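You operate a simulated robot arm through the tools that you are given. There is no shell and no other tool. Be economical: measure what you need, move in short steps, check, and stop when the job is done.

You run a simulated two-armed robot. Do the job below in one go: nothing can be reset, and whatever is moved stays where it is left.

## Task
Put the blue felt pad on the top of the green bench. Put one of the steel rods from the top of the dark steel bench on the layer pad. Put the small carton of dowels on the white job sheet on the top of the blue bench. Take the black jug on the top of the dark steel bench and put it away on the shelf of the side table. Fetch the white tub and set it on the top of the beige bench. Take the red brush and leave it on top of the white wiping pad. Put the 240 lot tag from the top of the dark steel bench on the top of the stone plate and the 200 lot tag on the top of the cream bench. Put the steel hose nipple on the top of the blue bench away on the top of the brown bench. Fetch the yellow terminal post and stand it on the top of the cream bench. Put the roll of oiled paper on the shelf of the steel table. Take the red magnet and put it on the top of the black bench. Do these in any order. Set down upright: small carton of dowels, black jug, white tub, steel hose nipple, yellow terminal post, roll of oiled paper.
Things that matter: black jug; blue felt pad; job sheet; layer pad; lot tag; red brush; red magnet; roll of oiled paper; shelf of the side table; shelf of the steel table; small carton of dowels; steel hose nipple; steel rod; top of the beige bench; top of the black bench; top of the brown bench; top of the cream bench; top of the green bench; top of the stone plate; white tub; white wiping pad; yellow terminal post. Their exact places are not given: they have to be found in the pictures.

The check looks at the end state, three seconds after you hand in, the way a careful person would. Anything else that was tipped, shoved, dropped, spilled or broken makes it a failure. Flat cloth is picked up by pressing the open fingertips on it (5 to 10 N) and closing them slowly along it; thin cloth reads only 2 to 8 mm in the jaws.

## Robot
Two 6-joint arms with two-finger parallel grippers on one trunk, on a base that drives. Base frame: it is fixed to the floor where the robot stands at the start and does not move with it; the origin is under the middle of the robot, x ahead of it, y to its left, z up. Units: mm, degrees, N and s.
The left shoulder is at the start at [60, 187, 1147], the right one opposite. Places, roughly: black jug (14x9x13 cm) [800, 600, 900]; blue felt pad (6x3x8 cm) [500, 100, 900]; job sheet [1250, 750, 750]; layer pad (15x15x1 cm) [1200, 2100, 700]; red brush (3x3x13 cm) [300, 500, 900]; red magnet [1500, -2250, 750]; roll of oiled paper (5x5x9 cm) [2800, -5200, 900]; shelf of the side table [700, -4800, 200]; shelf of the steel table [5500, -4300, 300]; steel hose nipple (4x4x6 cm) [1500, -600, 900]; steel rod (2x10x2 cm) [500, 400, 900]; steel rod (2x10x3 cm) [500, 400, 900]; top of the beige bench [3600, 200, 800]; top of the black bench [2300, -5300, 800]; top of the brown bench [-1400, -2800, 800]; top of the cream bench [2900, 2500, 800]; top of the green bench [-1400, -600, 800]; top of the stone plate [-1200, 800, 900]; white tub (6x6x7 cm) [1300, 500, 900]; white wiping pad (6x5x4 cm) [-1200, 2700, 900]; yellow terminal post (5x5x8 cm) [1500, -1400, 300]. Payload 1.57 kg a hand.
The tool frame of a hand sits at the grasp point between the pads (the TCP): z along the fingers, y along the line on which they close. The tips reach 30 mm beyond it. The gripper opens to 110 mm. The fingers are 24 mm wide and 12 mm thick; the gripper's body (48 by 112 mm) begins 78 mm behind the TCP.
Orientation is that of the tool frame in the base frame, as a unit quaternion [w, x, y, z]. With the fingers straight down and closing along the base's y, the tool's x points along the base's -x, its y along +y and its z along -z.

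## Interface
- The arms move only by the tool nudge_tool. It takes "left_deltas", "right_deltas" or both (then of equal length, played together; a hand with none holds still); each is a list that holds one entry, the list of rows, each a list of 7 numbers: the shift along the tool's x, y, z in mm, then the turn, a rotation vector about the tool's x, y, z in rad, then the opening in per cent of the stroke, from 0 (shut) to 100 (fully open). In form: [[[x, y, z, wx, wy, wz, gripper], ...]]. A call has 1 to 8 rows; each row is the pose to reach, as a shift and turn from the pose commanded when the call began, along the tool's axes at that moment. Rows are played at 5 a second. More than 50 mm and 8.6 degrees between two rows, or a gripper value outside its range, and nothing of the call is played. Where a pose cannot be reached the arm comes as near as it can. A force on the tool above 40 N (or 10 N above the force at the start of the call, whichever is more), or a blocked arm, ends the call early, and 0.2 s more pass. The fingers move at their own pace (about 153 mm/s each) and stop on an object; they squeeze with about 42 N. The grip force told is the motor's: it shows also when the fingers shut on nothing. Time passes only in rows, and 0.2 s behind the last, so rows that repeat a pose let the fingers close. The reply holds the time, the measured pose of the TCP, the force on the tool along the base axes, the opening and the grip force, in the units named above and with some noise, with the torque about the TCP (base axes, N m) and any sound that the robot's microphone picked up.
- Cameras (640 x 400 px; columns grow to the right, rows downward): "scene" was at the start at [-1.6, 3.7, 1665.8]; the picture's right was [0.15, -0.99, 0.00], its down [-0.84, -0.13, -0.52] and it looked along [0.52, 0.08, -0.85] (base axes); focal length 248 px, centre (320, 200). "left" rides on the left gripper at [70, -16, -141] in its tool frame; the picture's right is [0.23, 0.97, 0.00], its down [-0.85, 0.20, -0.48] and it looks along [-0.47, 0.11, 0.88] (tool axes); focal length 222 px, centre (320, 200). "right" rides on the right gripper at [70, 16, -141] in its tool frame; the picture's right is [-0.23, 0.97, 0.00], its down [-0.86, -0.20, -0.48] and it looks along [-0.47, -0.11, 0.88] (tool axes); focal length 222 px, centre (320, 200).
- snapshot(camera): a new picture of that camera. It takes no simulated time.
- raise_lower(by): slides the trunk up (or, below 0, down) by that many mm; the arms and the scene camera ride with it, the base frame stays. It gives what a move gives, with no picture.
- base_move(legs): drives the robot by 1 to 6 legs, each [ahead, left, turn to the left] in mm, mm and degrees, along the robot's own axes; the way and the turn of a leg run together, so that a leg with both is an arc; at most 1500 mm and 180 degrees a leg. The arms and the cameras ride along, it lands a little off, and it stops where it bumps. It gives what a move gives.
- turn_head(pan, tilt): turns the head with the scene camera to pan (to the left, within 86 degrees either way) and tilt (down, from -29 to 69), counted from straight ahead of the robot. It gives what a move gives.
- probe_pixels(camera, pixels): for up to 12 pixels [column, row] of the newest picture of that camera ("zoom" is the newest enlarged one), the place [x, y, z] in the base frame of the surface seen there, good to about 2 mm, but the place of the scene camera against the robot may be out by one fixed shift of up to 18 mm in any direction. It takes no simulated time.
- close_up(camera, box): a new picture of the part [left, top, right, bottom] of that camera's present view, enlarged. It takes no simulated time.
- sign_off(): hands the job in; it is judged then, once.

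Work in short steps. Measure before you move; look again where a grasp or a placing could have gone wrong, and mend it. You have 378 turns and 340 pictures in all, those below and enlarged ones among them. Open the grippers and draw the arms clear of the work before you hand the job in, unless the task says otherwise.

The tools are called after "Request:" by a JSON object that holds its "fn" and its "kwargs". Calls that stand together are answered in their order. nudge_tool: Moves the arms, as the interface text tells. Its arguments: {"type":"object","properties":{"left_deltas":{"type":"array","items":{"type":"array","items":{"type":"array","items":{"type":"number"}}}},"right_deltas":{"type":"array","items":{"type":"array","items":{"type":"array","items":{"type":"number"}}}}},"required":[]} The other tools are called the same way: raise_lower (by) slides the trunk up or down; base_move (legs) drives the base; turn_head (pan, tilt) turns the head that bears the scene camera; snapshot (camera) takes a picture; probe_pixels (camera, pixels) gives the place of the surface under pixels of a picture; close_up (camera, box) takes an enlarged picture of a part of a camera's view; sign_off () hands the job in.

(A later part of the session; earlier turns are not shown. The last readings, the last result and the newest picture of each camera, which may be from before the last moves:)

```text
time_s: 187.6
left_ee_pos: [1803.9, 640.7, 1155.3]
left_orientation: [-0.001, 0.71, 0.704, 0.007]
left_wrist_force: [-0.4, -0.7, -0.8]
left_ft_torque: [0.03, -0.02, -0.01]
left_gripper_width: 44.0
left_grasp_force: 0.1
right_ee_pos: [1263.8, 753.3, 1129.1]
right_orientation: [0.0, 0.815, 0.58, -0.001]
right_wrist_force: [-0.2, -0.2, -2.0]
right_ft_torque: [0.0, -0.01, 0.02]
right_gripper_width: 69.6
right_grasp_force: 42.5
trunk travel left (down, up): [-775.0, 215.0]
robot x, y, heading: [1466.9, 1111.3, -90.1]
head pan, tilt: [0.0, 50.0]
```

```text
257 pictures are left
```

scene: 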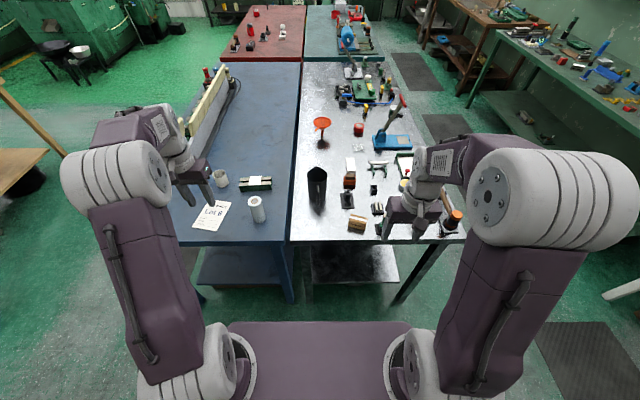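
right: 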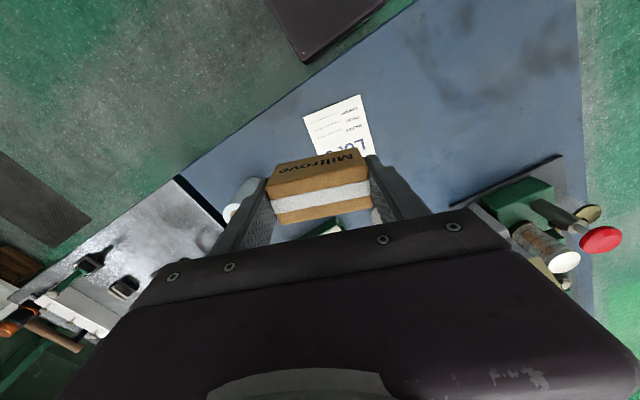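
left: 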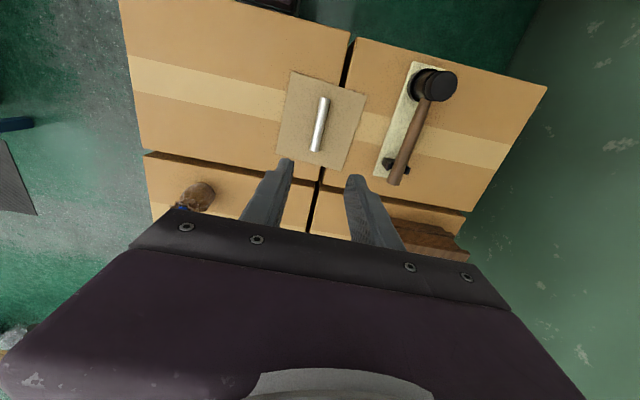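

Request:
{"fn": "probe_pixels", "kwargs": {"camera": "right", "pixels": [[305, 117], [360, 96], [371, 152], [316, 150], [340, 130], [336, 158], [235, 212], [240, 185], [377, 215]]}}

```text
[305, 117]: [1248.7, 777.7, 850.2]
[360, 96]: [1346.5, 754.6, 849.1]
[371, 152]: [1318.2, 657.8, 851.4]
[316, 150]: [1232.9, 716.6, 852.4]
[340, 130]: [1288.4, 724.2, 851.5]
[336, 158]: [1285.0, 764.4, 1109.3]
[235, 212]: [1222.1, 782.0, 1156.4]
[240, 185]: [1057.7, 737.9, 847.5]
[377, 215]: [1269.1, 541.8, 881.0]
```

The sheet's centre is about (1278,700). I shift the hand there and lower to near contact.

Request:
{"fn": "nudge_tool", "kwargs": {"right_deltas": [[[-22, 14, 10, 0, 0, 0, 0], [-44, 29, 30, 0, 0, 0, 0], [-44, 29, 75, 0, 0, 0, 0], [-44, 29, 120, 0, 0, 0, 0], [-44, 29, 165, 0, 0, 0, 0], [-44, 29, 205, 0, 0, 0, 0], [-44, 29, 230, 0, 0, 0, 0]]]}}

Request:
{"fn": "nudge_tool", "kwargs": {"right_deltas": [[[0, 0, 4, 0, 0, 0, 0], [0, 0, 7, 0, 0, 0, 0], [0, 0, 9, 0, 0, 0, 0], [0, 0, 11, 0, 0, 0, 0]]]}}

Request:
{"fn": "snapshot", "kwargs": {"camera": "right"}}

```text
time_s: 189.2
left_ee_pos: [1805.2, 640.3, 1154.2]
left_orientation: [-0.003, 0.709, 0.705, 0.007]
left_wrist_force: [-0.8, -0.3, 0.4]
left_ft_torque: [-0.02, 0.01, -0.01]
left_gripper_width: 44.0
left_grasp_force: 0.0
right_ee_pos: [1276.4, 701.9, 897.1]
right_orientation: [0.0, 0.815, 0.58, 0.0]
right_wrist_force: [0.7, -0.5, -2.0]
right_ft_torque: [0.02, -0.02, 0.02]
right_gripper_width: 69.6
right_grasp_force: 41.7
trunk travel left (down, up): [-775.0, 215.0]
robot x, y, heading: [1467.0, 1111.6, -90.1]
head pan, tilt: [0.0, 50.0]
```

```text
time_s: 190.2
left_ee_pos: [1806.7, 642.3, 1155.4]
left_orientation: [-0.001, 0.71, 0.704, 0.005]
left_wrist_force: [-0.3, 0.1, -0.2]
left_ft_torque: [-0.05, -0.03, 0.01]
left_gripper_width: 44.1
left_grasp_force: 0.1
right_ee_pos: [1278.2, 702.9, 890.3]
right_orientation: [0.002, 0.815, 0.579, -0.002]
right_wrist_force: [-5.1, -1.0, 30.6]
right_ft_torque: [0.22, 0.21, 0.03]
right_gripper_width: 69.7
right_grasp_force: 42.1
trunk travel left (down, up): [-775.0, 215.0]
robot x, y, heading: [1469.3, 1111.9, -90.2]
head pan, tilt: [0.0, 50.0]
```

```text
256 pictures are left
```

right: 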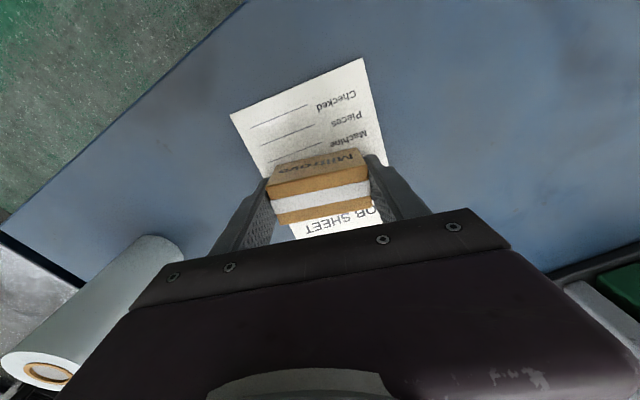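

Contact on the middle of the sheet. I ease up 2 mm, open and rise.

Request:
{"fn": "nudge_tool", "kwargs": {"right_deltas": [[[0, 0, -2, 0, 0, 0, 0], [0, 0, -2, 0, 0, 0, 82], [0, 0, -2, 0, 0, 0, 82], [0, 0, -40, 0, 0, 0, 82], [0, 0, -85, 0, 0, 0, 82], [0, 0, -130, 0, 0, 0, 82], [0, 0, -175, 0, 0, 0, 82], [0, 0, -220, 0, 0, 0, 82]]]}}

Request:
{"fn": "snapshot", "kwargs": {"camera": "right"}}

```text
time_s: 192.0
left_ee_pos: [1804.3, 640.8, 1156.2]
left_orientation: [-0.002, 0.71, 0.704, 0.006]
left_wrist_force: [0.4, 0.2, 0.2]
left_ft_torque: [-0.02, -0.01, 0.04]
left_gripper_width: 43.9
left_grasp_force: 0.1
right_ee_pos: [1277.5, 704.8, 1108.4]
right_orientation: [0.0, 0.815, 0.58, 0.0]
right_wrist_force: [-0.2, 0.4, -0.1]
right_ft_torque: [0.01, 0.01, 0.0]
right_gripper_width: 90.1
right_grasp_force: 0.0
trunk travel left (down, up): [-775.0, 215.0]
robot x, y, heading: [1470.7, 1109.1, -90.1]
head pan, tilt: [0.0, 50.0]
```

```text
255 pictures are left
```

right: 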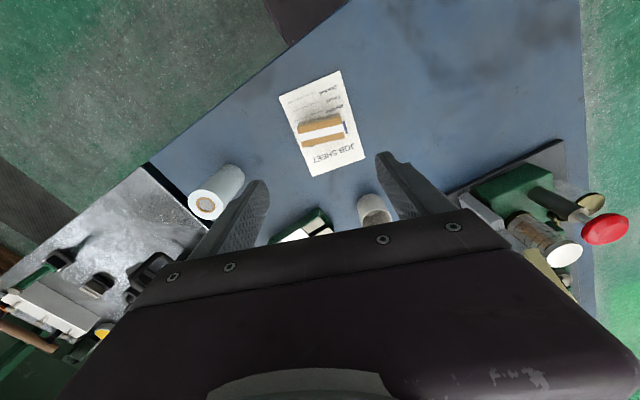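

The carton stands on the sheet. Now I straighten the right hand and measure the white tub at (375,210).

Request:
{"fn": "probe_pixels", "kwargs": {"camera": "right", "pixels": [[362, 198], [375, 196], [388, 200], [372, 215], [375, 205]]}}

Request:
{"fn": "nudge_tool", "kwargs": {"right_deltas": [[[0, 0, -15, 0, 0, -0.11, 90], [0, 0, -30, 0, 0, -0.22, 90], [0, 0, -30, 0, 0, -0.33, 90]]]}}

Request:
{"fn": "nudge_tool", "kwargs": {"right_deltas": [[[-35, -8, 0, 0, 0, 0, 90], [-70, -16, 0, 0, 0, 0, 90], [-105, -24, 10, 0, 0, 0, 90], [-140, -32, 20, 0, 0, 0, 90], [-175, -36, 30, 0, 0, 0, 90]]]}}

Request:
{"fn": "snapshot", "kwargs": {"camera": "right"}}

```text
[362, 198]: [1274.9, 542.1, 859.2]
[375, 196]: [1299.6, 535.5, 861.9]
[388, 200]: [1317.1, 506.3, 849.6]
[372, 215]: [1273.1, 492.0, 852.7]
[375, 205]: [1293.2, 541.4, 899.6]
```

```text
time_s: 192.8
left_ee_pos: [1805.3, 640.3, 1154.9]
left_orientation: [-0.002, 0.71, 0.705, 0.006]
left_wrist_force: [-0.7, -0.4, -0.3]
left_ft_torque: [0.01, 0.01, 0.01]
left_gripper_width: 43.9
left_grasp_force: 0.1
right_ee_pos: [1277.5, 702.8, 1137.4]
right_orientation: [0.0, 0.707, 0.707, 0.0]
right_wrist_force: [-0.6, -0.4, 1.0]
right_ft_torque: [0.0, -0.02, 0.02]
right_gripper_width: 99.1
right_grasp_force: 0.0
trunk travel left (down, up): [-775.0, 215.0]
robot x, y, heading: [1468.1, 1114.5, -90.3]
head pan, tilt: [0.0, 50.0]
```

```text
time_s: 194.0
left_ee_pos: [1804.3, 638.7, 1154.8]
left_orientation: [-0.003, 0.71, 0.705, 0.007]
left_wrist_force: [1.1, -0.5, 0.7]
left_ft_torque: [0.05, -0.02, 0.02]
left_gripper_width: 44.1
left_grasp_force: 0.0
right_ee_pos: [1238.3, 525.8, 1105.8]
right_orientation: [-0.002, 0.709, 0.705, 0.002]
right_wrist_force: [-0.8, -1.0, -0.2]
right_ft_torque: [0.06, 0.03, -0.02]
right_gripper_width: 98.8
right_grasp_force: 0.1
trunk travel left (down, up): [-775.0, 215.0]
robot x, y, heading: [1467.8, 1112.1, -90.1]
head pan, tilt: [0.0, 50.0]
```

```text
254 pictures are left
```

right: 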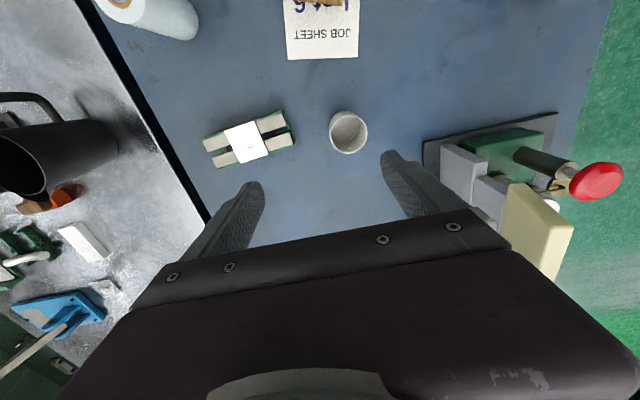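

Request:
{"fn": "probe_pixels", "kwargs": {"camera": "right", "pixels": [[348, 112], [331, 130], [366, 130], [348, 152], [335, 148], [348, 140], [425, 145], [290, 130]]}}

Request:
{"fn": "close_up", "kwargs": {"camera": "right", "box": [290, 80, 410, 170]}}

```text
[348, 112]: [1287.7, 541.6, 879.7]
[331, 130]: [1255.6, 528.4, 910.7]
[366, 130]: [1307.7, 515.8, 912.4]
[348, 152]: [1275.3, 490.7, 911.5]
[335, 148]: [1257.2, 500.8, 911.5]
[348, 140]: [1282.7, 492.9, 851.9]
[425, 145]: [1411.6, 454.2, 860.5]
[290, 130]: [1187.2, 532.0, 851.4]
```

```text
4.44 times, centred on (350, 125) of right
```

zoom: 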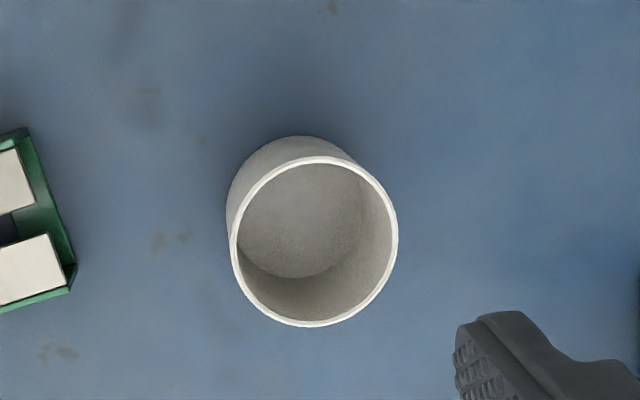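

Tub centre (1280,517), rim z=912, radius 27. I move over it, lower to TCP z≈889 and close.

Request:
{"fn": "nudge_tool", "kwargs": {"right_deltas": [[[-8, 42, 0, 0, 0, 0, 80], [-8, 42, 45, 0, 0, 0, 80], [-8, 42, 90, 0, 0, 0, 80], [-8, 42, 135, 0, 0, 0, 80], [-8, 42, 180, 0, 0, 0, 80], [-8, 42, 216, 0, 0, 0, 80], [-8, 42, 216, 0, 0, 0, 0], [-8, 42, 216, 0, 0, 0, 0]]]}}

Request:
{"fn": "close_up", "kwargs": {"camera": "right", "box": [200, 80, 440, 240]}}

```text
time_s: 195.8
left_ee_pos: [1804.8, 640.9, 1155.1]
left_orientation: [-0.002, 0.709, 0.705, 0.006]
left_wrist_force: [0.1, 0.5, -0.5]
left_ft_torque: [0.03, 0.03, -0.01]
left_gripper_width: 44.0
left_grasp_force: 0.2
right_ee_pos: [1282.9, 524.9, 893.3]
right_orientation: [0.0, 0.708, 0.706, -0.001]
right_wrist_force: [0.8, 0.1, 5.2]
right_ft_torque: [-0.02, -0.1, -0.03]
right_gripper_width: 54.4
right_grasp_force: 41.8
right hand out of reach, approached as far as the arm can: row 1, 6, 7, 8
trunk travel left (down, up): [-775.0, 215.0]
robot x, y, heading: [1466.1, 1112.1, -90.1]
head pan, tilt: [0.0, 50.0]
```

```text
2.50 times, centred on (320, 160) of right
```

zoom: 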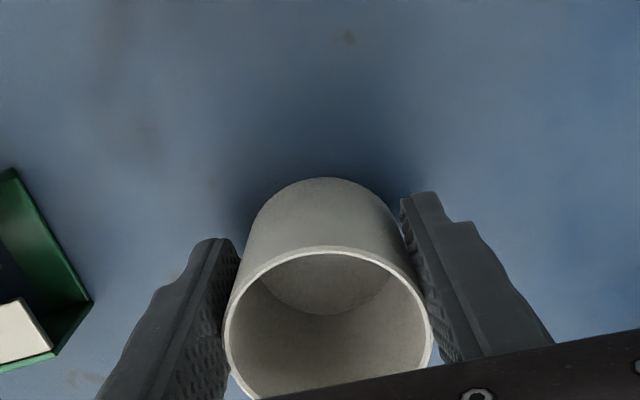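

Tub gripped (54 mm). I lift and draw it back toward the body.

Request:
{"fn": "nudge_tool", "kwargs": {"right_deltas": [[[0, 0, -40, 0, 0, 0, 0], [0, 0, -80, 0, 0, 0, 0], [0, 0, -120, 0, 0, 0, 0], [5, 0, -160, 0, 0, 0, 0], [40, 0, -200, 0, 0, 0, 0], [80, 0, -220, 0, 0, 0, 0], [120, 0, -230, 0, 0, 0, 0], [160, 0, -240, 0, 0, 0, 0]]]}}

Request:
{"fn": "snapshot", "kwargs": {"camera": "right"}}

```text
refused: row 5 steps farther than a row can; nothing moved
```

```text
251 pictures are left
```

right: 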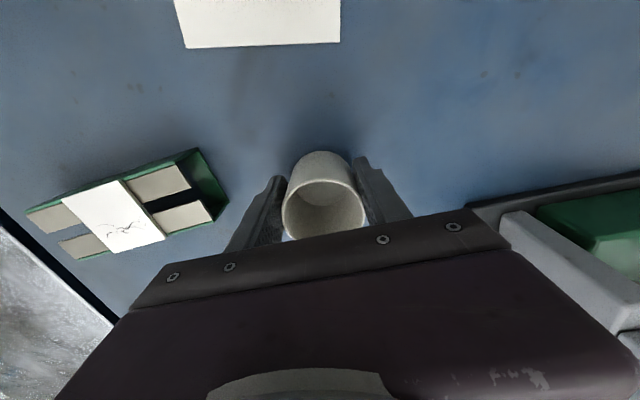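

One step was too long; I repeat with smaller steps.

Request:
{"fn": "nudge_tool", "kwargs": {"right_deltas": [[[0, 0, -40, 0, 0, 0, 0], [0, 0, -80, 0, 0, 0, 0], [0, 0, -120, 0, 0, 0, 0], [5, 0, -160, 0, 0, 0, 0], [35, 0, -195, 0, 0, 0, 0], [75, 0, -215, 0, 0, 0, 0], [115, 0, -230, 0, 0, 0, 0], [155, 0, -240, 0, 0, 0, 0]]]}}

Request:
{"fn": "turn_head", "kwargs": {"pan": 75, "tilt": 35}}

Request:
{"fn": "snapshot", "kwargs": {"camera": "scene"}}

```text
time_s: 197.6
left_ee_pos: [1805.4, 642.5, 1156.6]
left_orientation: [-0.002, 0.71, 0.704, 0.005]
left_wrist_force: [0.9, -0.4, -0.2]
left_ft_torque: [-0.01, -0.01, -0.04]
left_gripper_width: 44.0
left_grasp_force: 0.1
right_ee_pos: [1284.2, 680.6, 1132.9]
right_orientation: [0.0, 0.708, 0.706, -0.001]
right_wrist_force: [0.2, 0.6, -0.6]
right_ft_torque: [-0.01, 0.0, -0.01]
right_gripper_width: 53.8
right_grasp_force: 42.1
trunk travel left (down, up): [-775.0, 215.0]
robot x, y, heading: [1469.4, 1113.4, -90.4]
head pan, tilt: [0.0, 50.0]
```

```text
time_s: 199.1
left_ee_pos: [1805.2, 641.2, 1154.5]
left_orientation: [-0.002, 0.71, 0.705, 0.006]
left_wrist_force: [-0.4, 0.0, 0.1]
left_ft_torque: [0.03, 0.0, -0.01]
left_gripper_width: 44.0
left_grasp_force: 0.1
right_ee_pos: [1283.3, 677.8, 1132.8]
right_orientation: [0.0, 0.708, 0.706, 0.0]
right_wrist_force: [0.6, 0.2, -0.8]
right_ft_torque: [-0.01, -0.04, 0.02]
right_gripper_width: 54.0
right_grasp_force: 41.6
trunk travel left (down, up): [-775.0, 215.0]
robot x, y, heading: [1470.4, 1114.1, -90.2]
head pan, tilt: [75.0, 35.0]
```

```text
250 pictures are left
```

scene: 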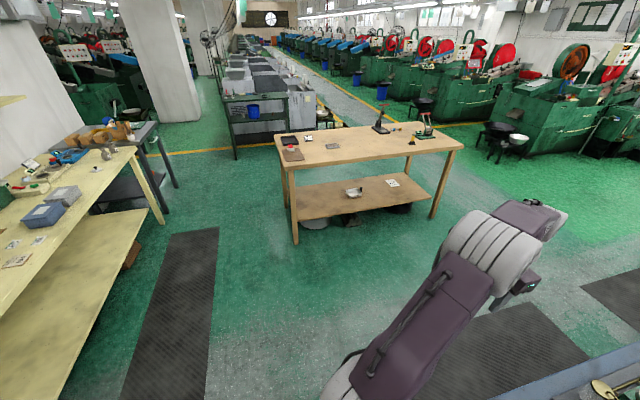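

I measure the beige bench top, its near edge and free spots.

Request:
{"fn": "probe_pixels", "kwargs": {"camera": "scene", "pixels": [[280, 160], [295, 170], [380, 158], [455, 150], [340, 160], [300, 130], [380, 143], [320, 155], [410, 150]]}}

Request:
{"fn": "close_up", "kwargs": {"camera": "scene", "box": [260, 100, 480, 240]}}

```text
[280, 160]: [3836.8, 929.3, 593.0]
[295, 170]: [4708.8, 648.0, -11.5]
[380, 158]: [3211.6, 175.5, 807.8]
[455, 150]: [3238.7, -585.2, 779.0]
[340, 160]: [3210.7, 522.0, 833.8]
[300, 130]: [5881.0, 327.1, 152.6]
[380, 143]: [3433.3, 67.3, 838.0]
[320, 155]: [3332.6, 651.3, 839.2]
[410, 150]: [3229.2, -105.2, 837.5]
```

```text
2.86 times, centred on (370, 170) of scene
```

zoom: 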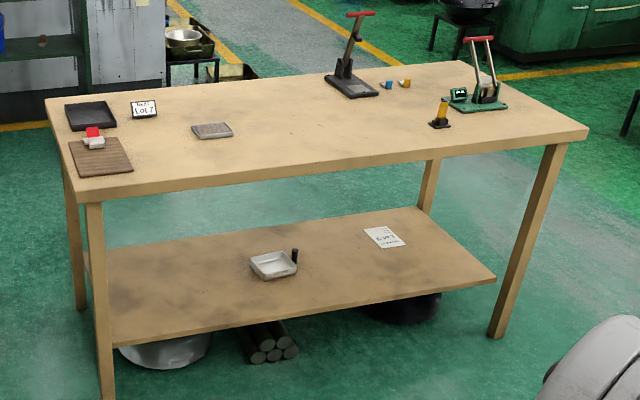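

Beige bench: near edge x≈3200, top ≈850, front middle free. I drive around to stand before it.

Request:
{"fn": "base_move", "kwargs": {"legs": [[-150, 0, 0], [0, 0, 90.3], [1440, 0, 0], [0, -980, 0]]}}

Request:
{"fn": "snapshot", "kwargs": {"camera": "right"}}

```text
time_s: 215.6
left_ee_pos: [3371.5, 637.7, 1155.0]
left_orientation: [-0.005, -0.003, 1.0, 0.003]
left_wrist_force: [-0.1, 0.4, 0.6]
left_ft_torque: [-0.03, 0.01, -0.01]
left_gripper_width: 44.0
left_grasp_force: 0.1
right_ee_pos: [3340.3, 116.1, 1132.6]
right_orientation: [0.0, -0.003, 1.0, 0.0]
right_wrist_force: [0.4, 0.4, 0.7]
right_ft_torque: [0.0, 0.0, 0.01]
right_gripper_width: 53.3
right_grasp_force: 42.1
trunk travel left (down, up): [-775.0, 215.0]
robot x, y, heading: [2903.0, 291.8, 0.3]
head pan, tilt: [75.0, 35.0]
```

```text
248 pictures are left
```

right: 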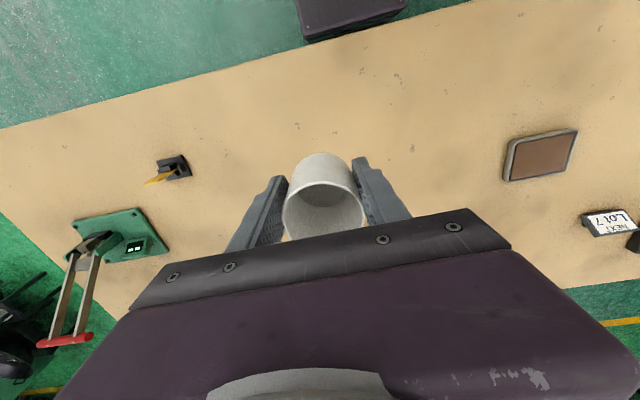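

Free below (pixel ~(320,127)). I check the table height and lower the tub.

Request:
{"fn": "probe_pixels", "kwargs": {"camera": "right", "pixels": [[320, 120], [260, 130], [380, 120]]}}

Request:
{"fn": "nudge_tool", "kwargs": {"right_deltas": [[[0, 0, 45, 0, 0, 0, 0], [0, 0, 90, 0, 0, 0, 0], [0, 0, 135, 0, 0, 0, 0], [0, 0, 180, 0, 0, 0, 0], [0, 0, 215, 0, 0, 0, 0], [0, 0, 230, 0, 0, 0, 0], [0, 0, 235, 0, 0, 0, 0]]]}}

```text
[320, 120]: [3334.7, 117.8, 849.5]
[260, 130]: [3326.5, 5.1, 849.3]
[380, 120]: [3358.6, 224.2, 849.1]
```

```text
time_s: 217.2
left_ee_pos: [3371.4, 637.0, 1154.3]
left_orientation: [-0.006, -0.003, 1.0, 0.002]
left_wrist_force: [0.1, 0.5, 0.1]
left_ft_torque: [0.01, 0.0, -0.01]
left_gripper_width: 44.1
left_grasp_force: 0.0
right_ee_pos: [3339.0, 116.6, 897.6]
right_orientation: [0.0, -0.003, 1.0, 0.0]
right_wrist_force: [0.4, -0.2, 0.2]
right_ft_torque: [0.0, 0.01, 0.0]
right_gripper_width: 53.0
right_grasp_force: 42.4
trunk travel left (down, up): [-775.0, 215.0]
robot x, y, heading: [2898.8, 294.7, 0.5]
head pan, tilt: [75.0, 35.0]
```

Request:
{"fn": "nudge_tool", "kwargs": {"right_deltas": [[[0, 0, 2, 0, 0, 0, 0], [0, 0, 4, 0, 0, 0, 0], [0, 0, 6, 0, 0, 0, 0], [0, 0, 8, 0, 0, 0, 0]]]}}

```text
time_s: 218.2
left_ee_pos: [3368.2, 637.7, 1155.8]
left_orientation: [-0.004, -0.003, 1.0, 0.003]
left_wrist_force: [-1.1, 0.5, 0.2]
left_ft_torque: [0.02, 0.04, 0.03]
left_gripper_width: 44.2
left_grasp_force: 0.0
right_ee_pos: [3339.5, 116.3, 893.6]
right_orientation: [0.004, -0.003, 1.0, -0.001]
right_wrist_force: [-0.9, -2.2, 29.8]
right_ft_torque: [-0.11, -0.18, -0.29]
right_gripper_width: 53.1
right_grasp_force: 42.2
trunk travel left (down, up): [-775.0, 215.0]
robot x, y, heading: [2904.2, 293.4, 0.5]
head pan, tilt: [75.0, 35.0]
```

The tub has touched down (30 N). I ease up, open and rise.

Request:
{"fn": "nudge_tool", "kwargs": {"right_deltas": [[[0, 0, -2, 0, 0, 0, 0], [0, 0, -2, 0, 0, 0, 70], [0, 0, -2, 0, 0, 0, 80], [0, 0, -40, 0, 0, 0, 80], [0, 0, -85, 0, 0, 0, 80], [0, 0, -130, 0, 0, 0, 80], [0, 0, -175, 0, 0, 0, 80], [0, 0, -220, 0, 0, 0, 80]]]}}

Request:
{"fn": "snapshot", "kwargs": {"camera": "right"}}

```text
time_s: 220.0
left_ee_pos: [3370.5, 637.3, 1154.9]
left_orientation: [-0.005, -0.003, 1.0, 0.002]
left_wrist_force: [-0.4, 0.1, 0.1]
left_ft_torque: [0.01, 0.01, -0.01]
left_gripper_width: 44.0
left_grasp_force: 0.0
right_ee_pos: [3338.2, 115.7, 1110.7]
right_orientation: [0.0, -0.004, 1.0, 0.0]
right_wrist_force: [0.1, -0.4, 0.5]
right_ft_torque: [-0.01, 0.03, 0.01]
right_gripper_width: 87.8
right_grasp_force: 0.0
trunk travel left (down, up): [-775.0, 215.0]
robot x, y, heading: [2900.7, 292.6, 0.3]
head pan, tilt: [75.0, 35.0]
```

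```text
247 pictures are left
```

right: 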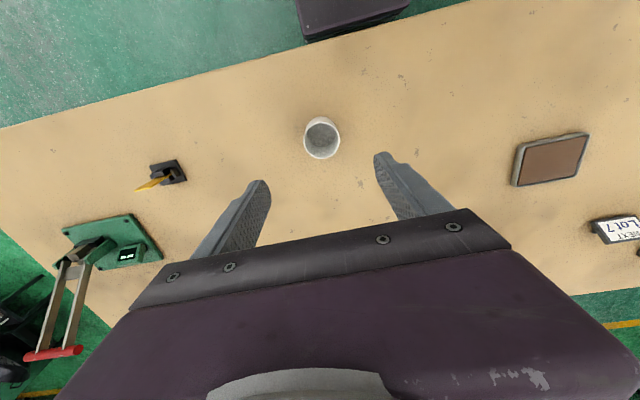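

The tub stands on the beige bench. Next the yellow post under the red bench: I drive to the far side of it and look.

Request:
{"fn": "base_move", "kwargs": {"legs": [[-350, 0, 0], [0, 0, 180], [0, 1000, 0]]}}

Request:
{"fn": "turn_head", "kwargs": {"pan": 30, "tilt": 30}}

Request:
{"fn": "snapshot", "kwargs": {"camera": "scene"}}

```text
time_s: 234.4
left_ee_pos: [2103.5, -1059.7, 1155.1]
left_orientation: [0.002, 1.0, 0.008, 0.006]
left_wrist_force: [-0.4, 0.5, -0.1]
left_ft_torque: [-0.01, 0.01, 0.02]
left_gripper_width: 43.7
left_grasp_force: 0.0
right_ee_pos: [2130.1, -536.9, 1110.8]
right_orientation: [0.0, 1.0, 0.008, 0.0]
right_wrist_force: [0.1, 0.5, -0.5]
right_ft_torque: [0.01, 0.01, 0.02]
right_gripper_width: 88.0
right_grasp_force: 0.0
trunk travel left (down, up): [-775.0, 215.0]
robot x, y, heading: [2569.9, -713.0, -178.7]
head pan, tilt: [75.0, 35.0]
```

```text
time_s: 235.5
left_ee_pos: [2102.7, -1058.7, 1154.4]
left_orientation: [0.003, 1.0, 0.008, 0.005]
left_wrist_force: [-0.3, 0.3, 0.2]
left_ft_torque: [0.01, 0.0, -0.01]
left_gripper_width: 43.8
left_grasp_force: 0.1
right_ee_pos: [2129.6, -536.7, 1110.6]
right_orientation: [0.001, 1.0, 0.008, 0.001]
right_wrist_force: [0.2, 1.1, 0.1]
right_ft_torque: [0.0, 0.0, -0.01]
right_gripper_width: 88.0
right_grasp_force: 0.0
trunk travel left (down, up): [-775.0, 215.0]
robot x, y, heading: [2566.6, -708.2, -178.8]
head pan, tilt: [30.0, 30.0]
```

```text
246 pictures are left
```

scene: 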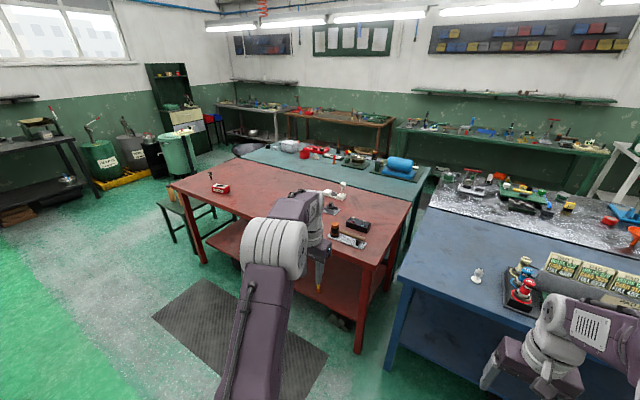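

The red bench has a lower shelf. I enlarge around (320,275), the nipple (477,275) and the red piece (220,187).

Request:
{"fn": "close_up", "kwargs": {"camera": "scene", "box": [230, 200, 400, 340]}}

Request:
{"fn": "close_up", "kwargs": {"camera": "scene", "box": [170, 150, 390, 270]}}

Request:
{"fn": "probe_pixels", "kwargs": {"camera": "scene", "pixels": [[477, 275], [477, 280], [220, 188], [395, 240], [300, 265], [175, 188], [365, 265], [350, 280], [262, 232], [210, 230], [445, 270], [420, 285]]}}

```text
2.86 times, centred on (315, 270) of scene
```

zoom: 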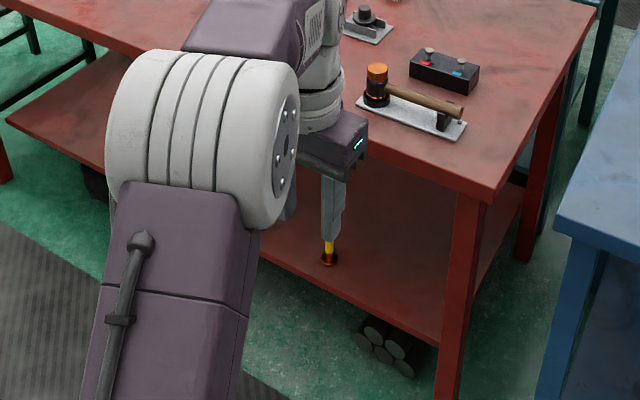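

```text
2.91 times, centred on (280, 210) of scene
```

zoom: 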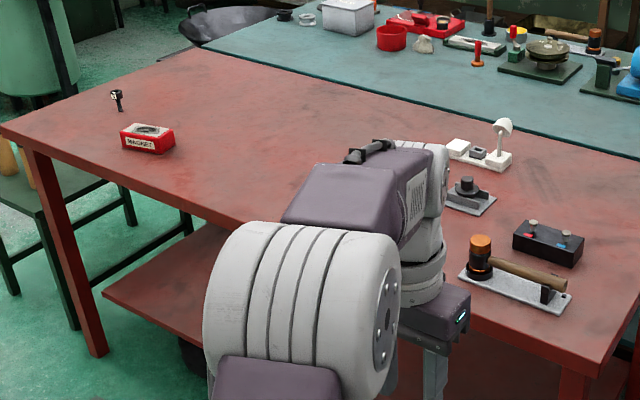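

```text
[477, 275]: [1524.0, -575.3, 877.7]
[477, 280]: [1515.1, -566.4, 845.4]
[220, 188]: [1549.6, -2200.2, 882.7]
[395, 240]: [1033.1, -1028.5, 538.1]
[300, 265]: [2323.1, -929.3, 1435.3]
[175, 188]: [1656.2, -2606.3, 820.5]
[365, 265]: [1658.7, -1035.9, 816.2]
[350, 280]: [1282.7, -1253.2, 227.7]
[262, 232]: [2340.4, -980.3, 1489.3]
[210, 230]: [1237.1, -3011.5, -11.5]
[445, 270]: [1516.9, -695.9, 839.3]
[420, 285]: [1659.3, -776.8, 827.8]
```

The post (yellow with a reddish base) is on the red bench's lower shelf (z≈240), near its far edge. I tuck the arms, drive closer and lower the trunk for a clear view.

Request:
{"fn": "nudge_tool", "kwargs": {"left_deltas": [[[45, 0, 0, 0, 0, 0, 40], [90, 0, 0, 0, 0, 0, 40], [135, 0, 0, 0, 0, 0, 40], [180, 0, 0, 0, 0, 0, 40], [200, 0, 0, 0, 0, 0, 40]]], "right_deltas": [[[45, 0, 0, 0, 0, 0, 80], [90, 0, 0, 0, 0, 0, 80], [135, 0, 0, 0, 0, 0, 80], [160, 0, 0, 0, 0, 0, 80], [180, 0, 0, 0, 0, 0, 80]]]}}

Request:
{"fn": "base_move", "kwargs": {"legs": [[0, 700, -1.2], [350, 0, 0]]}}

Request:
{"fn": "raise_lower", "kwargs": {"by": -400}}

Request:
{"fn": "turn_head", "kwargs": {"pan": 0, "tilt": 50}}

Request:
{"fn": "snapshot", "kwargs": {"camera": "scene"}}

```text
time_s: 236.7
left_ee_pos: [2305.1, -1054.3, 1157.1]
left_orientation: [0.002, 1.0, 0.008, 0.004]
left_wrist_force: [0.1, 0.3, -0.7]
left_ft_torque: [-0.01, 0.03, 0.02]
left_gripper_width: 43.8
left_grasp_force: 0.0
right_ee_pos: [2309.8, -534.1, 1109.8]
right_orientation: [-0.001, 1.0, 0.01, -0.001]
right_wrist_force: [0.0, 0.1, -0.6]
right_ft_torque: [0.03, 0.03, 0.02]
right_gripper_width: 87.9
right_grasp_force: 0.0
trunk travel left (down, up): [-775.0, 215.0]
robot x, y, heading: [2569.4, -712.6, -179.0]
head pan, tilt: [30.0, 30.0]
```

```text
time_s: 242.4
left_ee_pos: [1952.6, -1748.9, 1156.8]
left_orientation: [0.003, 1.0, -0.005, 0.006]
left_wrist_force: [1.0, 0.0, -0.6]
left_ft_torque: [-0.03, 0.03, -0.02]
left_gripper_width: 44.2
left_grasp_force: 0.0
right_ee_pos: [1970.9, -1227.7, 1110.0]
right_orientation: [0.0, 1.0, -0.005, 0.0]
right_wrist_force: [0.7, -0.1, -0.8]
right_ft_torque: [0.01, 0.02, 0.03]
right_gripper_width: 88.1
right_grasp_force: 0.0
trunk travel left (down, up): [-775.0, 215.0]
robot x, y, heading: [2223.3, -1410.8, 179.7]
head pan, tilt: [30.0, 30.0]
```

```text
time_s: 246.2
left_ee_pos: [1950.7, -1748.0, 756.4]
left_orientation: [0.002, 1.0, -0.005, 0.005]
left_wrist_force: [-0.2, -0.5, 0.3]
left_ft_torque: [0.04, 0.0, -0.01]
left_gripper_width: 43.8
left_grasp_force: 0.0
right_ee_pos: [1970.0, -1227.2, 711.2]
right_orientation: [0.0, 1.0, -0.005, 0.0]
right_wrist_force: [-0.4, 0.0, -0.4]
right_ft_torque: [0.02, 0.0, 0.02]
right_gripper_width: 87.9
right_grasp_force: 0.1
trunk travel left (down, up): [-375.0, 615.0]
robot x, y, heading: [2223.7, -1410.7, 179.8]
head pan, tilt: [30.0, 30.0]
```

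```text
time_s: 247.2
left_ee_pos: [1950.8, -1748.8, 757.6]
left_orientation: [0.003, 1.0, -0.005, 0.005]
left_wrist_force: [0.8, 0.0, 0.4]
left_ft_torque: [0.01, 0.03, 0.03]
left_gripper_width: 43.8
left_grasp_force: 0.0
right_ee_pos: [1970.6, -1227.4, 710.0]
right_orientation: [-0.001, 1.0, -0.004, -0.001]
right_wrist_force: [-0.6, 0.0, 1.0]
right_ft_torque: [0.02, 0.0, -0.02]
right_gripper_width: 88.0
right_grasp_force: 0.0
trunk travel left (down, up): [-375.0, 615.0]
robot x, y, heading: [2227.3, -1414.9, 179.5]
head pan, tilt: [0.0, 50.0]
```

```text
243 pictures are left
```

scene: 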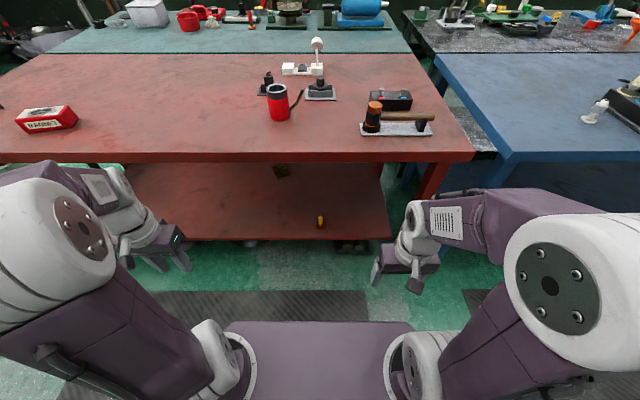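

Post seen at (320,221) on the shelf near its edge. I enlarge and measure.

Request:
{"fn": "close_up", "kwargs": {"camera": "scene", "box": [250, 150, 400, 260]}}

Request:
{"fn": "probe_pixels", "kwargs": {"camera": "scene", "pixels": [[320, 220], [320, 226], [320, 216], [320, 236], [300, 162], [300, 150], [283, 171], [350, 238], [345, 220], [300, 225], [388, 236], [430, 190]]}}

```text
3.64 times, centred on (325, 205) of scene
```

zoom: 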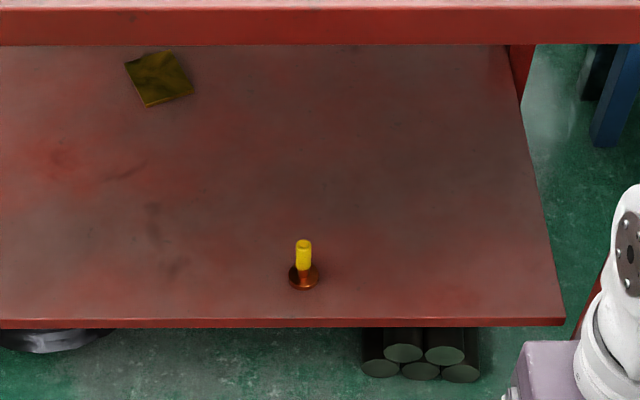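

```text
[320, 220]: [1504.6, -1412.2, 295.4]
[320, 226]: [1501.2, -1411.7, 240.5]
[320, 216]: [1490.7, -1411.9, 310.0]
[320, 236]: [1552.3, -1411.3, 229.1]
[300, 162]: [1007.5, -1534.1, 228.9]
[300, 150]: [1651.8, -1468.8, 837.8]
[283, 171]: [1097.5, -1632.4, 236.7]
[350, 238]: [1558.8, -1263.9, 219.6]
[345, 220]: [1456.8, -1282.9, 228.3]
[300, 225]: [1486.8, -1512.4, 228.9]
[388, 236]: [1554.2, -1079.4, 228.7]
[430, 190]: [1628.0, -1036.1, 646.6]
```

Post: stem at (1497,-1411), top ≈322, shelf ≈241, bench-top edge at x≈1660. I will reach in with the right hand pitched 45°. First I strafe 184 mm left, then pitch and advance the hand.

Request:
{"fn": "base_move", "kwargs": {"legs": [[0, 184, 0.3]]}}

Request:
{"fn": "nudge_tool", "kwargs": {"right_deltas": [[[-35, 0, 30, 0, -0.098, 0, 50], [-70, 0, 60, 0, -0.196, 0, 50], [-105, 0, 90, 0, -0.294, 0, 50], [-140, 0, 120, 0, -0.392, 0, 50], [-175, 0, 150, 0, -0.49, 0, 50], [-210, 0, 180, 0, -0.589, 0, 50], [-245, 0, 210, 0, -0.687, 0, 50], [-280, 0, 240, 0, -0.785, 0, 50]]]}}

Request:
{"fn": "snapshot", "kwargs": {"camera": "right"}}

Request:
{"fn": "snapshot", "kwargs": {"camera": "scene"}}

```text
time_s: 248.7
left_ee_pos: [1951.3, -1933.9, 756.7]
left_orientation: [0.003, 1.0, -0.003, 0.006]
left_wrist_force: [1.0, 0.3, -0.5]
left_ft_torque: [0.0, 0.03, 0.0]
left_gripper_width: 43.8
left_grasp_force: 0.1
right_ee_pos: [1969.3, -1413.2, 710.8]
right_orientation: [-0.001, 1.0, -0.001, 0.0]
right_wrist_force: [0.0, 0.4, 0.0]
right_ft_torque: [0.08, -0.01, 0.0]
right_gripper_width: 88.5
right_grasp_force: 0.1
trunk travel left (down, up): [-375.0, 615.0]
robot x, y, heading: [2220.9, -1592.3, 179.7]
head pan, tilt: [0.0, 50.0]
```

```text
time_s: 250.5
left_ee_pos: [1950.7, -1933.7, 757.3]
left_orientation: [0.002, 1.0, -0.003, 0.007]
left_wrist_force: [-0.7, 0.2, -0.2]
left_ft_torque: [0.0, -0.01, 0.0]
left_gripper_width: 44.1
left_grasp_force: 0.1
right_ee_pos: [1687.4, -1413.7, 470.4]
right_orientation: [-0.001, 0.924, -0.001, -0.382]
right_wrist_force: [0.2, -0.6, 0.0]
right_ft_torque: [0.0, 0.0, 0.02]
right_gripper_width: 55.0
right_grasp_force: 0.1
trunk travel left (down, up): [-375.0, 615.0]
robot x, y, heading: [2225.1, -1596.8, 179.9]
head pan, tilt: [0.0, 50.0]
```

```text
241 pictures are left
```

right: 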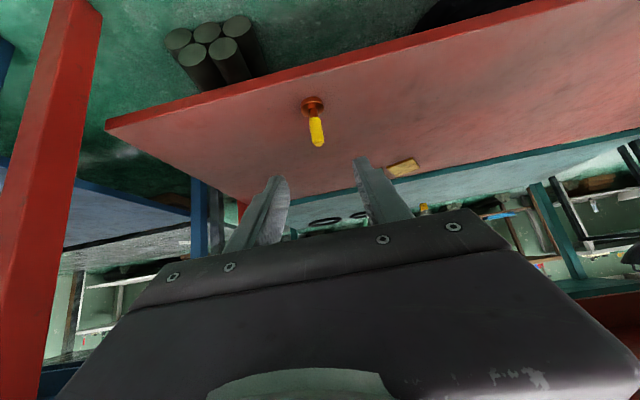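

```text
240 pictures are left
```

scene: 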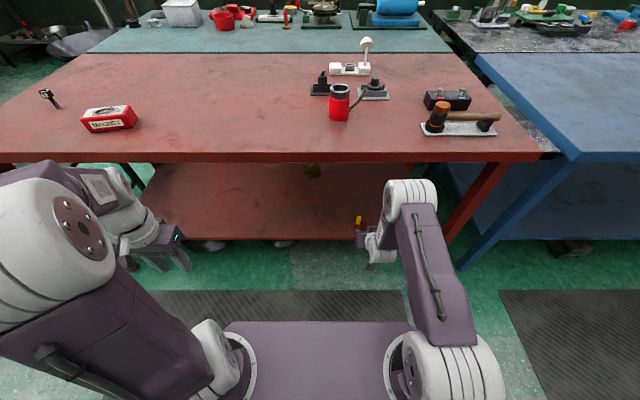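

Works well. I measure the post from the wrist camera.

Request:
{"fn": "close_up", "kwargs": {"camera": "right", "box": [270, 70, 370, 170]}}

Request:
{"fn": "probe_pixels", "kwargs": {"camera": "right", "pixels": [[317, 140], [316, 128], [313, 118], [312, 110], [312, 100], [305, 105], [321, 105], [340, 110], [318, 146]]}}

```text
4.00 times, centred on (320, 120) of right
```

zoom: 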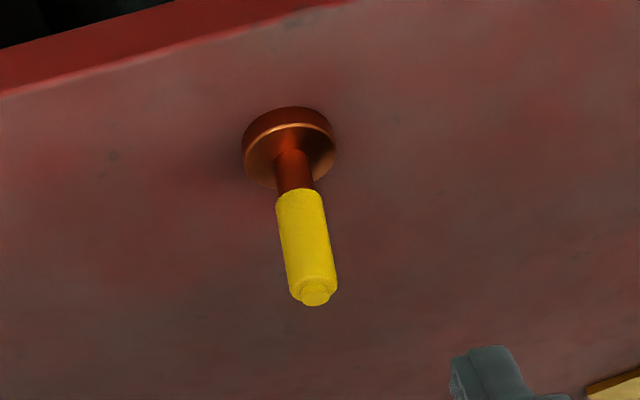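

```text
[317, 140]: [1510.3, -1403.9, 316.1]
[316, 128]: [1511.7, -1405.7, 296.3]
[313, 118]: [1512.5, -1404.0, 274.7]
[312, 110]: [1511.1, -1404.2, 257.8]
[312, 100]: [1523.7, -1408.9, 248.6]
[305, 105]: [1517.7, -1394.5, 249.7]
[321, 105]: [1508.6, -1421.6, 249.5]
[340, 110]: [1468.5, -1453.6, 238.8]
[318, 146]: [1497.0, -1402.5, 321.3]
```

Stem centre ≈(1502,-1404), top 321. I approach along the tool axis to TCP z≈296 and close.

Request:
{"fn": "nudge_tool", "kwargs": {"right_deltas": [[[-4, -10, 45, 0, 0, 0, 50], [-8, -10, 90, 0, 0, 0, 50], [-8, -10, 135, 0, 0, 0, 50], [-8, -10, 180, 0, 0, 0, 50], [-8, -10, 220, 0, 0, 0, 50], [-8, -10, 252, 0, 0, 0, 50]]]}}

Request:
{"fn": "snapshot", "kwargs": {"camera": "right"}}

```text
time_s: 251.9
left_ee_pos: [1951.3, -1935.0, 756.5]
left_orientation: [0.003, 1.0, -0.003, 0.005]
left_wrist_force: [-0.9, 0.2, 0.5]
left_ft_torque: [0.02, 0.0, -0.03]
left_gripper_width: 44.3
left_grasp_force: 0.0
right_ee_pos: [1562.0, -1402.7, 347.8]
right_orientation: [-0.001, 0.924, -0.001, -0.383]
right_wrist_force: [0.4, -0.1, -0.1]
right_ft_torque: [-0.02, 0.01, 0.01]
right_gripper_width: 55.2
right_grasp_force: 0.0
right hand out of reach, approached as far as the arm can: row 4, 5, 6
trunk travel left (down, up): [-375.0, 615.0]
robot x, y, heading: [2223.2, -1593.3, 179.9]
head pan, tilt: [0.0, 50.0]
```

```text
238 pictures are left
```

right: 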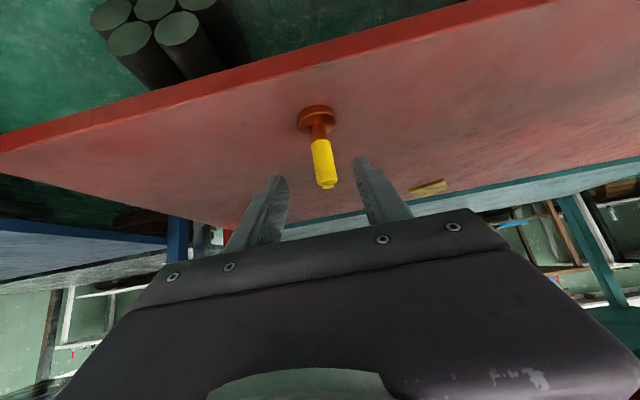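

Out of arm reach by 60 mm ahead and 52 mm down. I cover it with the base and the trunk instead.

Request:
{"fn": "base_move", "kwargs": {"legs": [[62, 0, 0]]}}

Request:
{"fn": "raise_lower", "kwargs": {"by": -50}}

Request:
{"fn": "close_up", "kwargs": {"camera": "right", "box": [220, 80, 420, 260]}}

```text
time_s: 252.9
left_ee_pos: [1889.3, -1934.7, 757.2]
left_orientation: [0.003, 1.0, -0.003, 0.006]
left_wrist_force: [0.4, -0.2, 0.1]
left_ft_torque: [0.01, 0.0, 0.0]
left_gripper_width: 43.7
left_grasp_force: 0.0
right_ee_pos: [1500.5, -1401.7, 347.0]
right_orientation: [-0.001, 0.924, -0.002, -0.382]
right_wrist_force: [0.3, -0.4, -0.7]
right_ft_torque: [0.01, 0.01, 0.02]
right_gripper_width: 54.8
right_grasp_force: 0.1
trunk travel left (down, up): [-375.0, 615.0]
robot x, y, heading: [2161.7, -1597.0, 179.7]
head pan, tilt: [0.0, 50.0]
```

```text
time_s: 253.8
left_ee_pos: [1890.0, -1934.1, 706.3]
left_orientation: [0.003, 1.0, -0.003, 0.005]
left_wrist_force: [-0.4, 0.0, 0.8]
left_ft_torque: [-0.04, -0.03, 0.02]
left_gripper_width: 44.2
left_grasp_force: 0.1
right_ee_pos: [1501.4, -1402.7, 296.8]
right_orientation: [-0.001, 0.924, -0.003, -0.383]
right_wrist_force: [-0.5, 1.1, -0.4]
right_ft_torque: [-0.04, 0.0, -0.02]
right_gripper_width: 55.0
right_grasp_force: 0.0
trunk travel left (down, up): [-325.0, 665.0]
robot x, y, heading: [2161.6, -1593.9, 180.1]
head pan, tilt: [0.0, 50.0]
```

```text
2.22 times, centred on (320, 170) of right
```

zoom: 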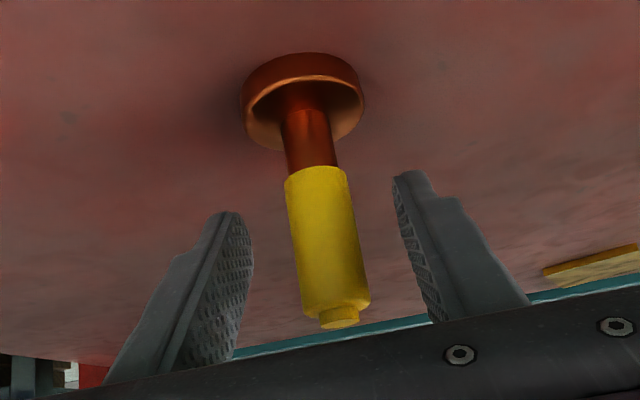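

Stem is centred between the fingers. I close the hand.

Request:
{"fn": "nudge_tool", "kwargs": {"right_deltas": [[[0, 0, 0, 0, 0, 0, 0], [0, 0, 0, 0, 0, 0, 0], [0, 0, 0, 0, 0, 0, 0]]]}}

```text
time_s: 254.6
left_ee_pos: [1890.9, -1935.0, 706.7]
left_orientation: [0.002, 1.0, -0.003, 0.005]
left_wrist_force: [0.2, -0.2, 1.0]
left_ft_torque: [0.0, 0.02, -0.02]
left_gripper_width: 44.1
left_grasp_force: 0.1
right_ee_pos: [1500.4, -1402.3, 297.2]
right_orientation: [0.0, 0.924, -0.001, -0.383]
right_wrist_force: [-0.1, -0.1, 0.3]
right_ft_torque: [0.02, -0.03, -0.03]
right_gripper_width: 19.7
right_grasp_force: 33.8
trunk travel left (down, up): [-325.0, 665.0]
robot x, y, heading: [2160.8, -1596.0, 179.8]
head pan, tilt: [0.0, 50.0]
```

Stem gripped at 20 mm. I raise the trunk 60 mm, back out, then raise fully.

Request:
{"fn": "raise_lower", "kwargs": {"by": 60}}

Request:
{"fn": "base_move", "kwargs": {"legs": [[-450, 0, 0]]}}

Request:
{"fn": "raise_lower", "kwargs": {"by": 390}}

Request:
{"fn": "snapshot", "kwargs": {"camera": "right"}}

```text
time_s: 255.6
left_ee_pos: [1890.4, -1934.2, 767.9]
left_orientation: [0.002, 1.0, -0.003, 0.006]
left_wrist_force: [-0.2, -0.1, 0.7]
left_ft_torque: [0.01, 0.01, 0.0]
left_gripper_width: 44.0
left_grasp_force: 0.0
right_ee_pos: [1500.0, -1403.0, 357.5]
right_orientation: [0.0, 0.924, -0.001, -0.382]
right_wrist_force: [-0.2, 0.0, -0.9]
right_ft_torque: [-0.03, 0.01, 0.01]
right_gripper_width: 19.7
right_grasp_force: 33.6
trunk travel left (down, up): [-385.0, 605.0]
robot x, y, heading: [2163.0, -1600.0, 179.8]
head pan, tilt: [0.0, 50.0]
```

```text
time_s: 258.4
left_ee_pos: [2340.6, -1935.4, 767.5]
left_orientation: [0.003, 1.0, -0.006, 0.005]
left_wrist_force: [-0.2, 0.1, 0.1]
left_ft_torque: [-0.05, -0.03, -0.01]
left_gripper_width: 44.0
left_grasp_force: 0.0
right_ee_pos: [1953.3, -1402.0, 357.4]
right_orientation: [-0.001, 0.924, -0.004, -0.382]
right_wrist_force: [0.3, -0.6, -1.0]
right_ft_torque: [-0.05, 0.03, 0.01]
right_gripper_width: 19.4
right_grasp_force: 33.6
trunk travel left (down, up): [-385.0, 605.0]
robot x, y, heading: [2613.6, -1598.8, 179.5]
head pan, tilt: [0.0, 50.0]
```

```text
time_s: 262.1
left_ee_pos: [2338.8, -1935.3, 1156.3]
left_orientation: [0.002, 1.0, -0.006, 0.006]
left_wrist_force: [-0.2, 0.6, 0.3]
left_ft_torque: [-0.01, -0.04, 0.0]
left_gripper_width: 44.2
left_grasp_force: 0.2
right_ee_pos: [1952.0, -1400.4, 746.9]
right_orientation: [-0.003, 0.924, -0.005, -0.383]
right_wrist_force: [0.3, -0.3, -0.9]
right_ft_torque: [-0.02, 0.0, 0.03]
right_gripper_width: 19.5
right_grasp_force: 32.8
trunk travel left (down, up): [-775.0, 215.0]
robot x, y, heading: [2615.0, -1600.4, 179.5]
head pan, tilt: [0.0, 50.0]
```

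```text
236 pictures are left
```

right: 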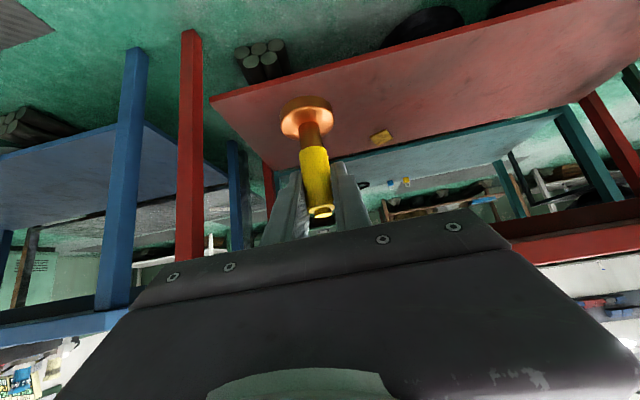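

The post is firmly held upright. I raise the hand about 350 mm and draw it nearer while keeping the pitch.

Request:
{"fn": "nudge_tool", "kwargs": {"right_deltas": [[[-17, 0, -44, 0, 0, 0, 0], [-35, 0, -88, 0, 0, 0, 0], [-53, 0, -132, 0, 0, 0, 0], [-70, 0, -176, 0, 0, 0, 0], [-88, 0, -220, 0, 0, 0, 0], [-105, 0, -264, 0, 0, 0, 0], [-123, 0, -308, 0, 0, 0, 0], [-141, 0, -352, 0, 0, 0, 0]]]}}

Request:
{"fn": "turn_head", "kwargs": {"pan": -15, "tilt": 30}}

Request:
{"fn": "snapshot", "kwargs": {"camera": "scene"}}

```text
time_s: 263.9
left_ee_pos: [2341.8, -1934.8, 1157.3]
left_orientation: [0.002, 1.0, -0.006, 0.005]
left_wrist_force: [-0.7, -0.2, 0.0]
left_ft_torque: [-0.01, 0.01, 0.02]
left_gripper_width: 44.2
left_grasp_force: 0.1
right_ee_pos: [2104.3, -1402.5, 1094.6]
right_orientation: [-0.003, 0.923, -0.005, -0.384]
right_wrist_force: [0.1, 0.8, -0.8]
right_ft_torque: [-0.02, 0.0, 0.0]
right_gripper_width: 19.3
right_grasp_force: 33.6
trunk travel left (down, up): [-775.0, 215.0]
robot x, y, heading: [2612.9, -1601.1, 179.5]
head pan, tilt: [0.0, 50.0]
```

```text
time_s: 264.7
left_ee_pos: [2338.9, -1935.6, 1157.0]
left_orientation: [0.002, 1.0, -0.006, 0.005]
left_wrist_force: [0.5, 0.3, 0.0]
left_ft_torque: [-0.01, -0.03, 0.0]
left_gripper_width: 44.0
left_grasp_force: 0.1
right_ee_pos: [2100.5, -1401.6, 1093.9]
right_orientation: [-0.001, 0.924, -0.003, -0.383]
right_wrist_force: [0.0, -0.7, -0.9]
right_ft_torque: [0.01, 0.01, 0.06]
right_gripper_width: 19.5
right_grasp_force: 33.5
trunk travel left (down, up): [-775.0, 215.0]
robot x, y, heading: [2613.3, -1598.8, 179.1]
head pan, tilt: [-15.0, 30.0]
```

```text
235 pictures are left
```

scene: 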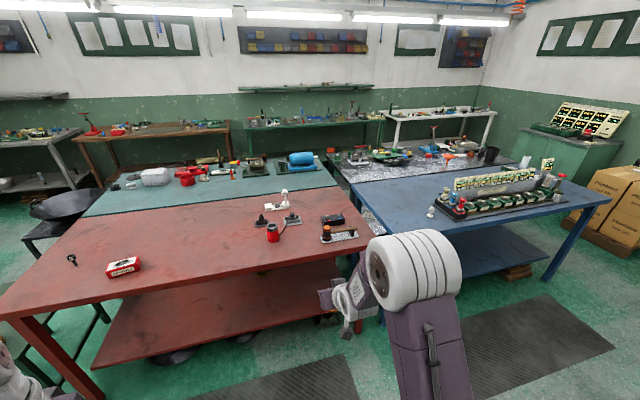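

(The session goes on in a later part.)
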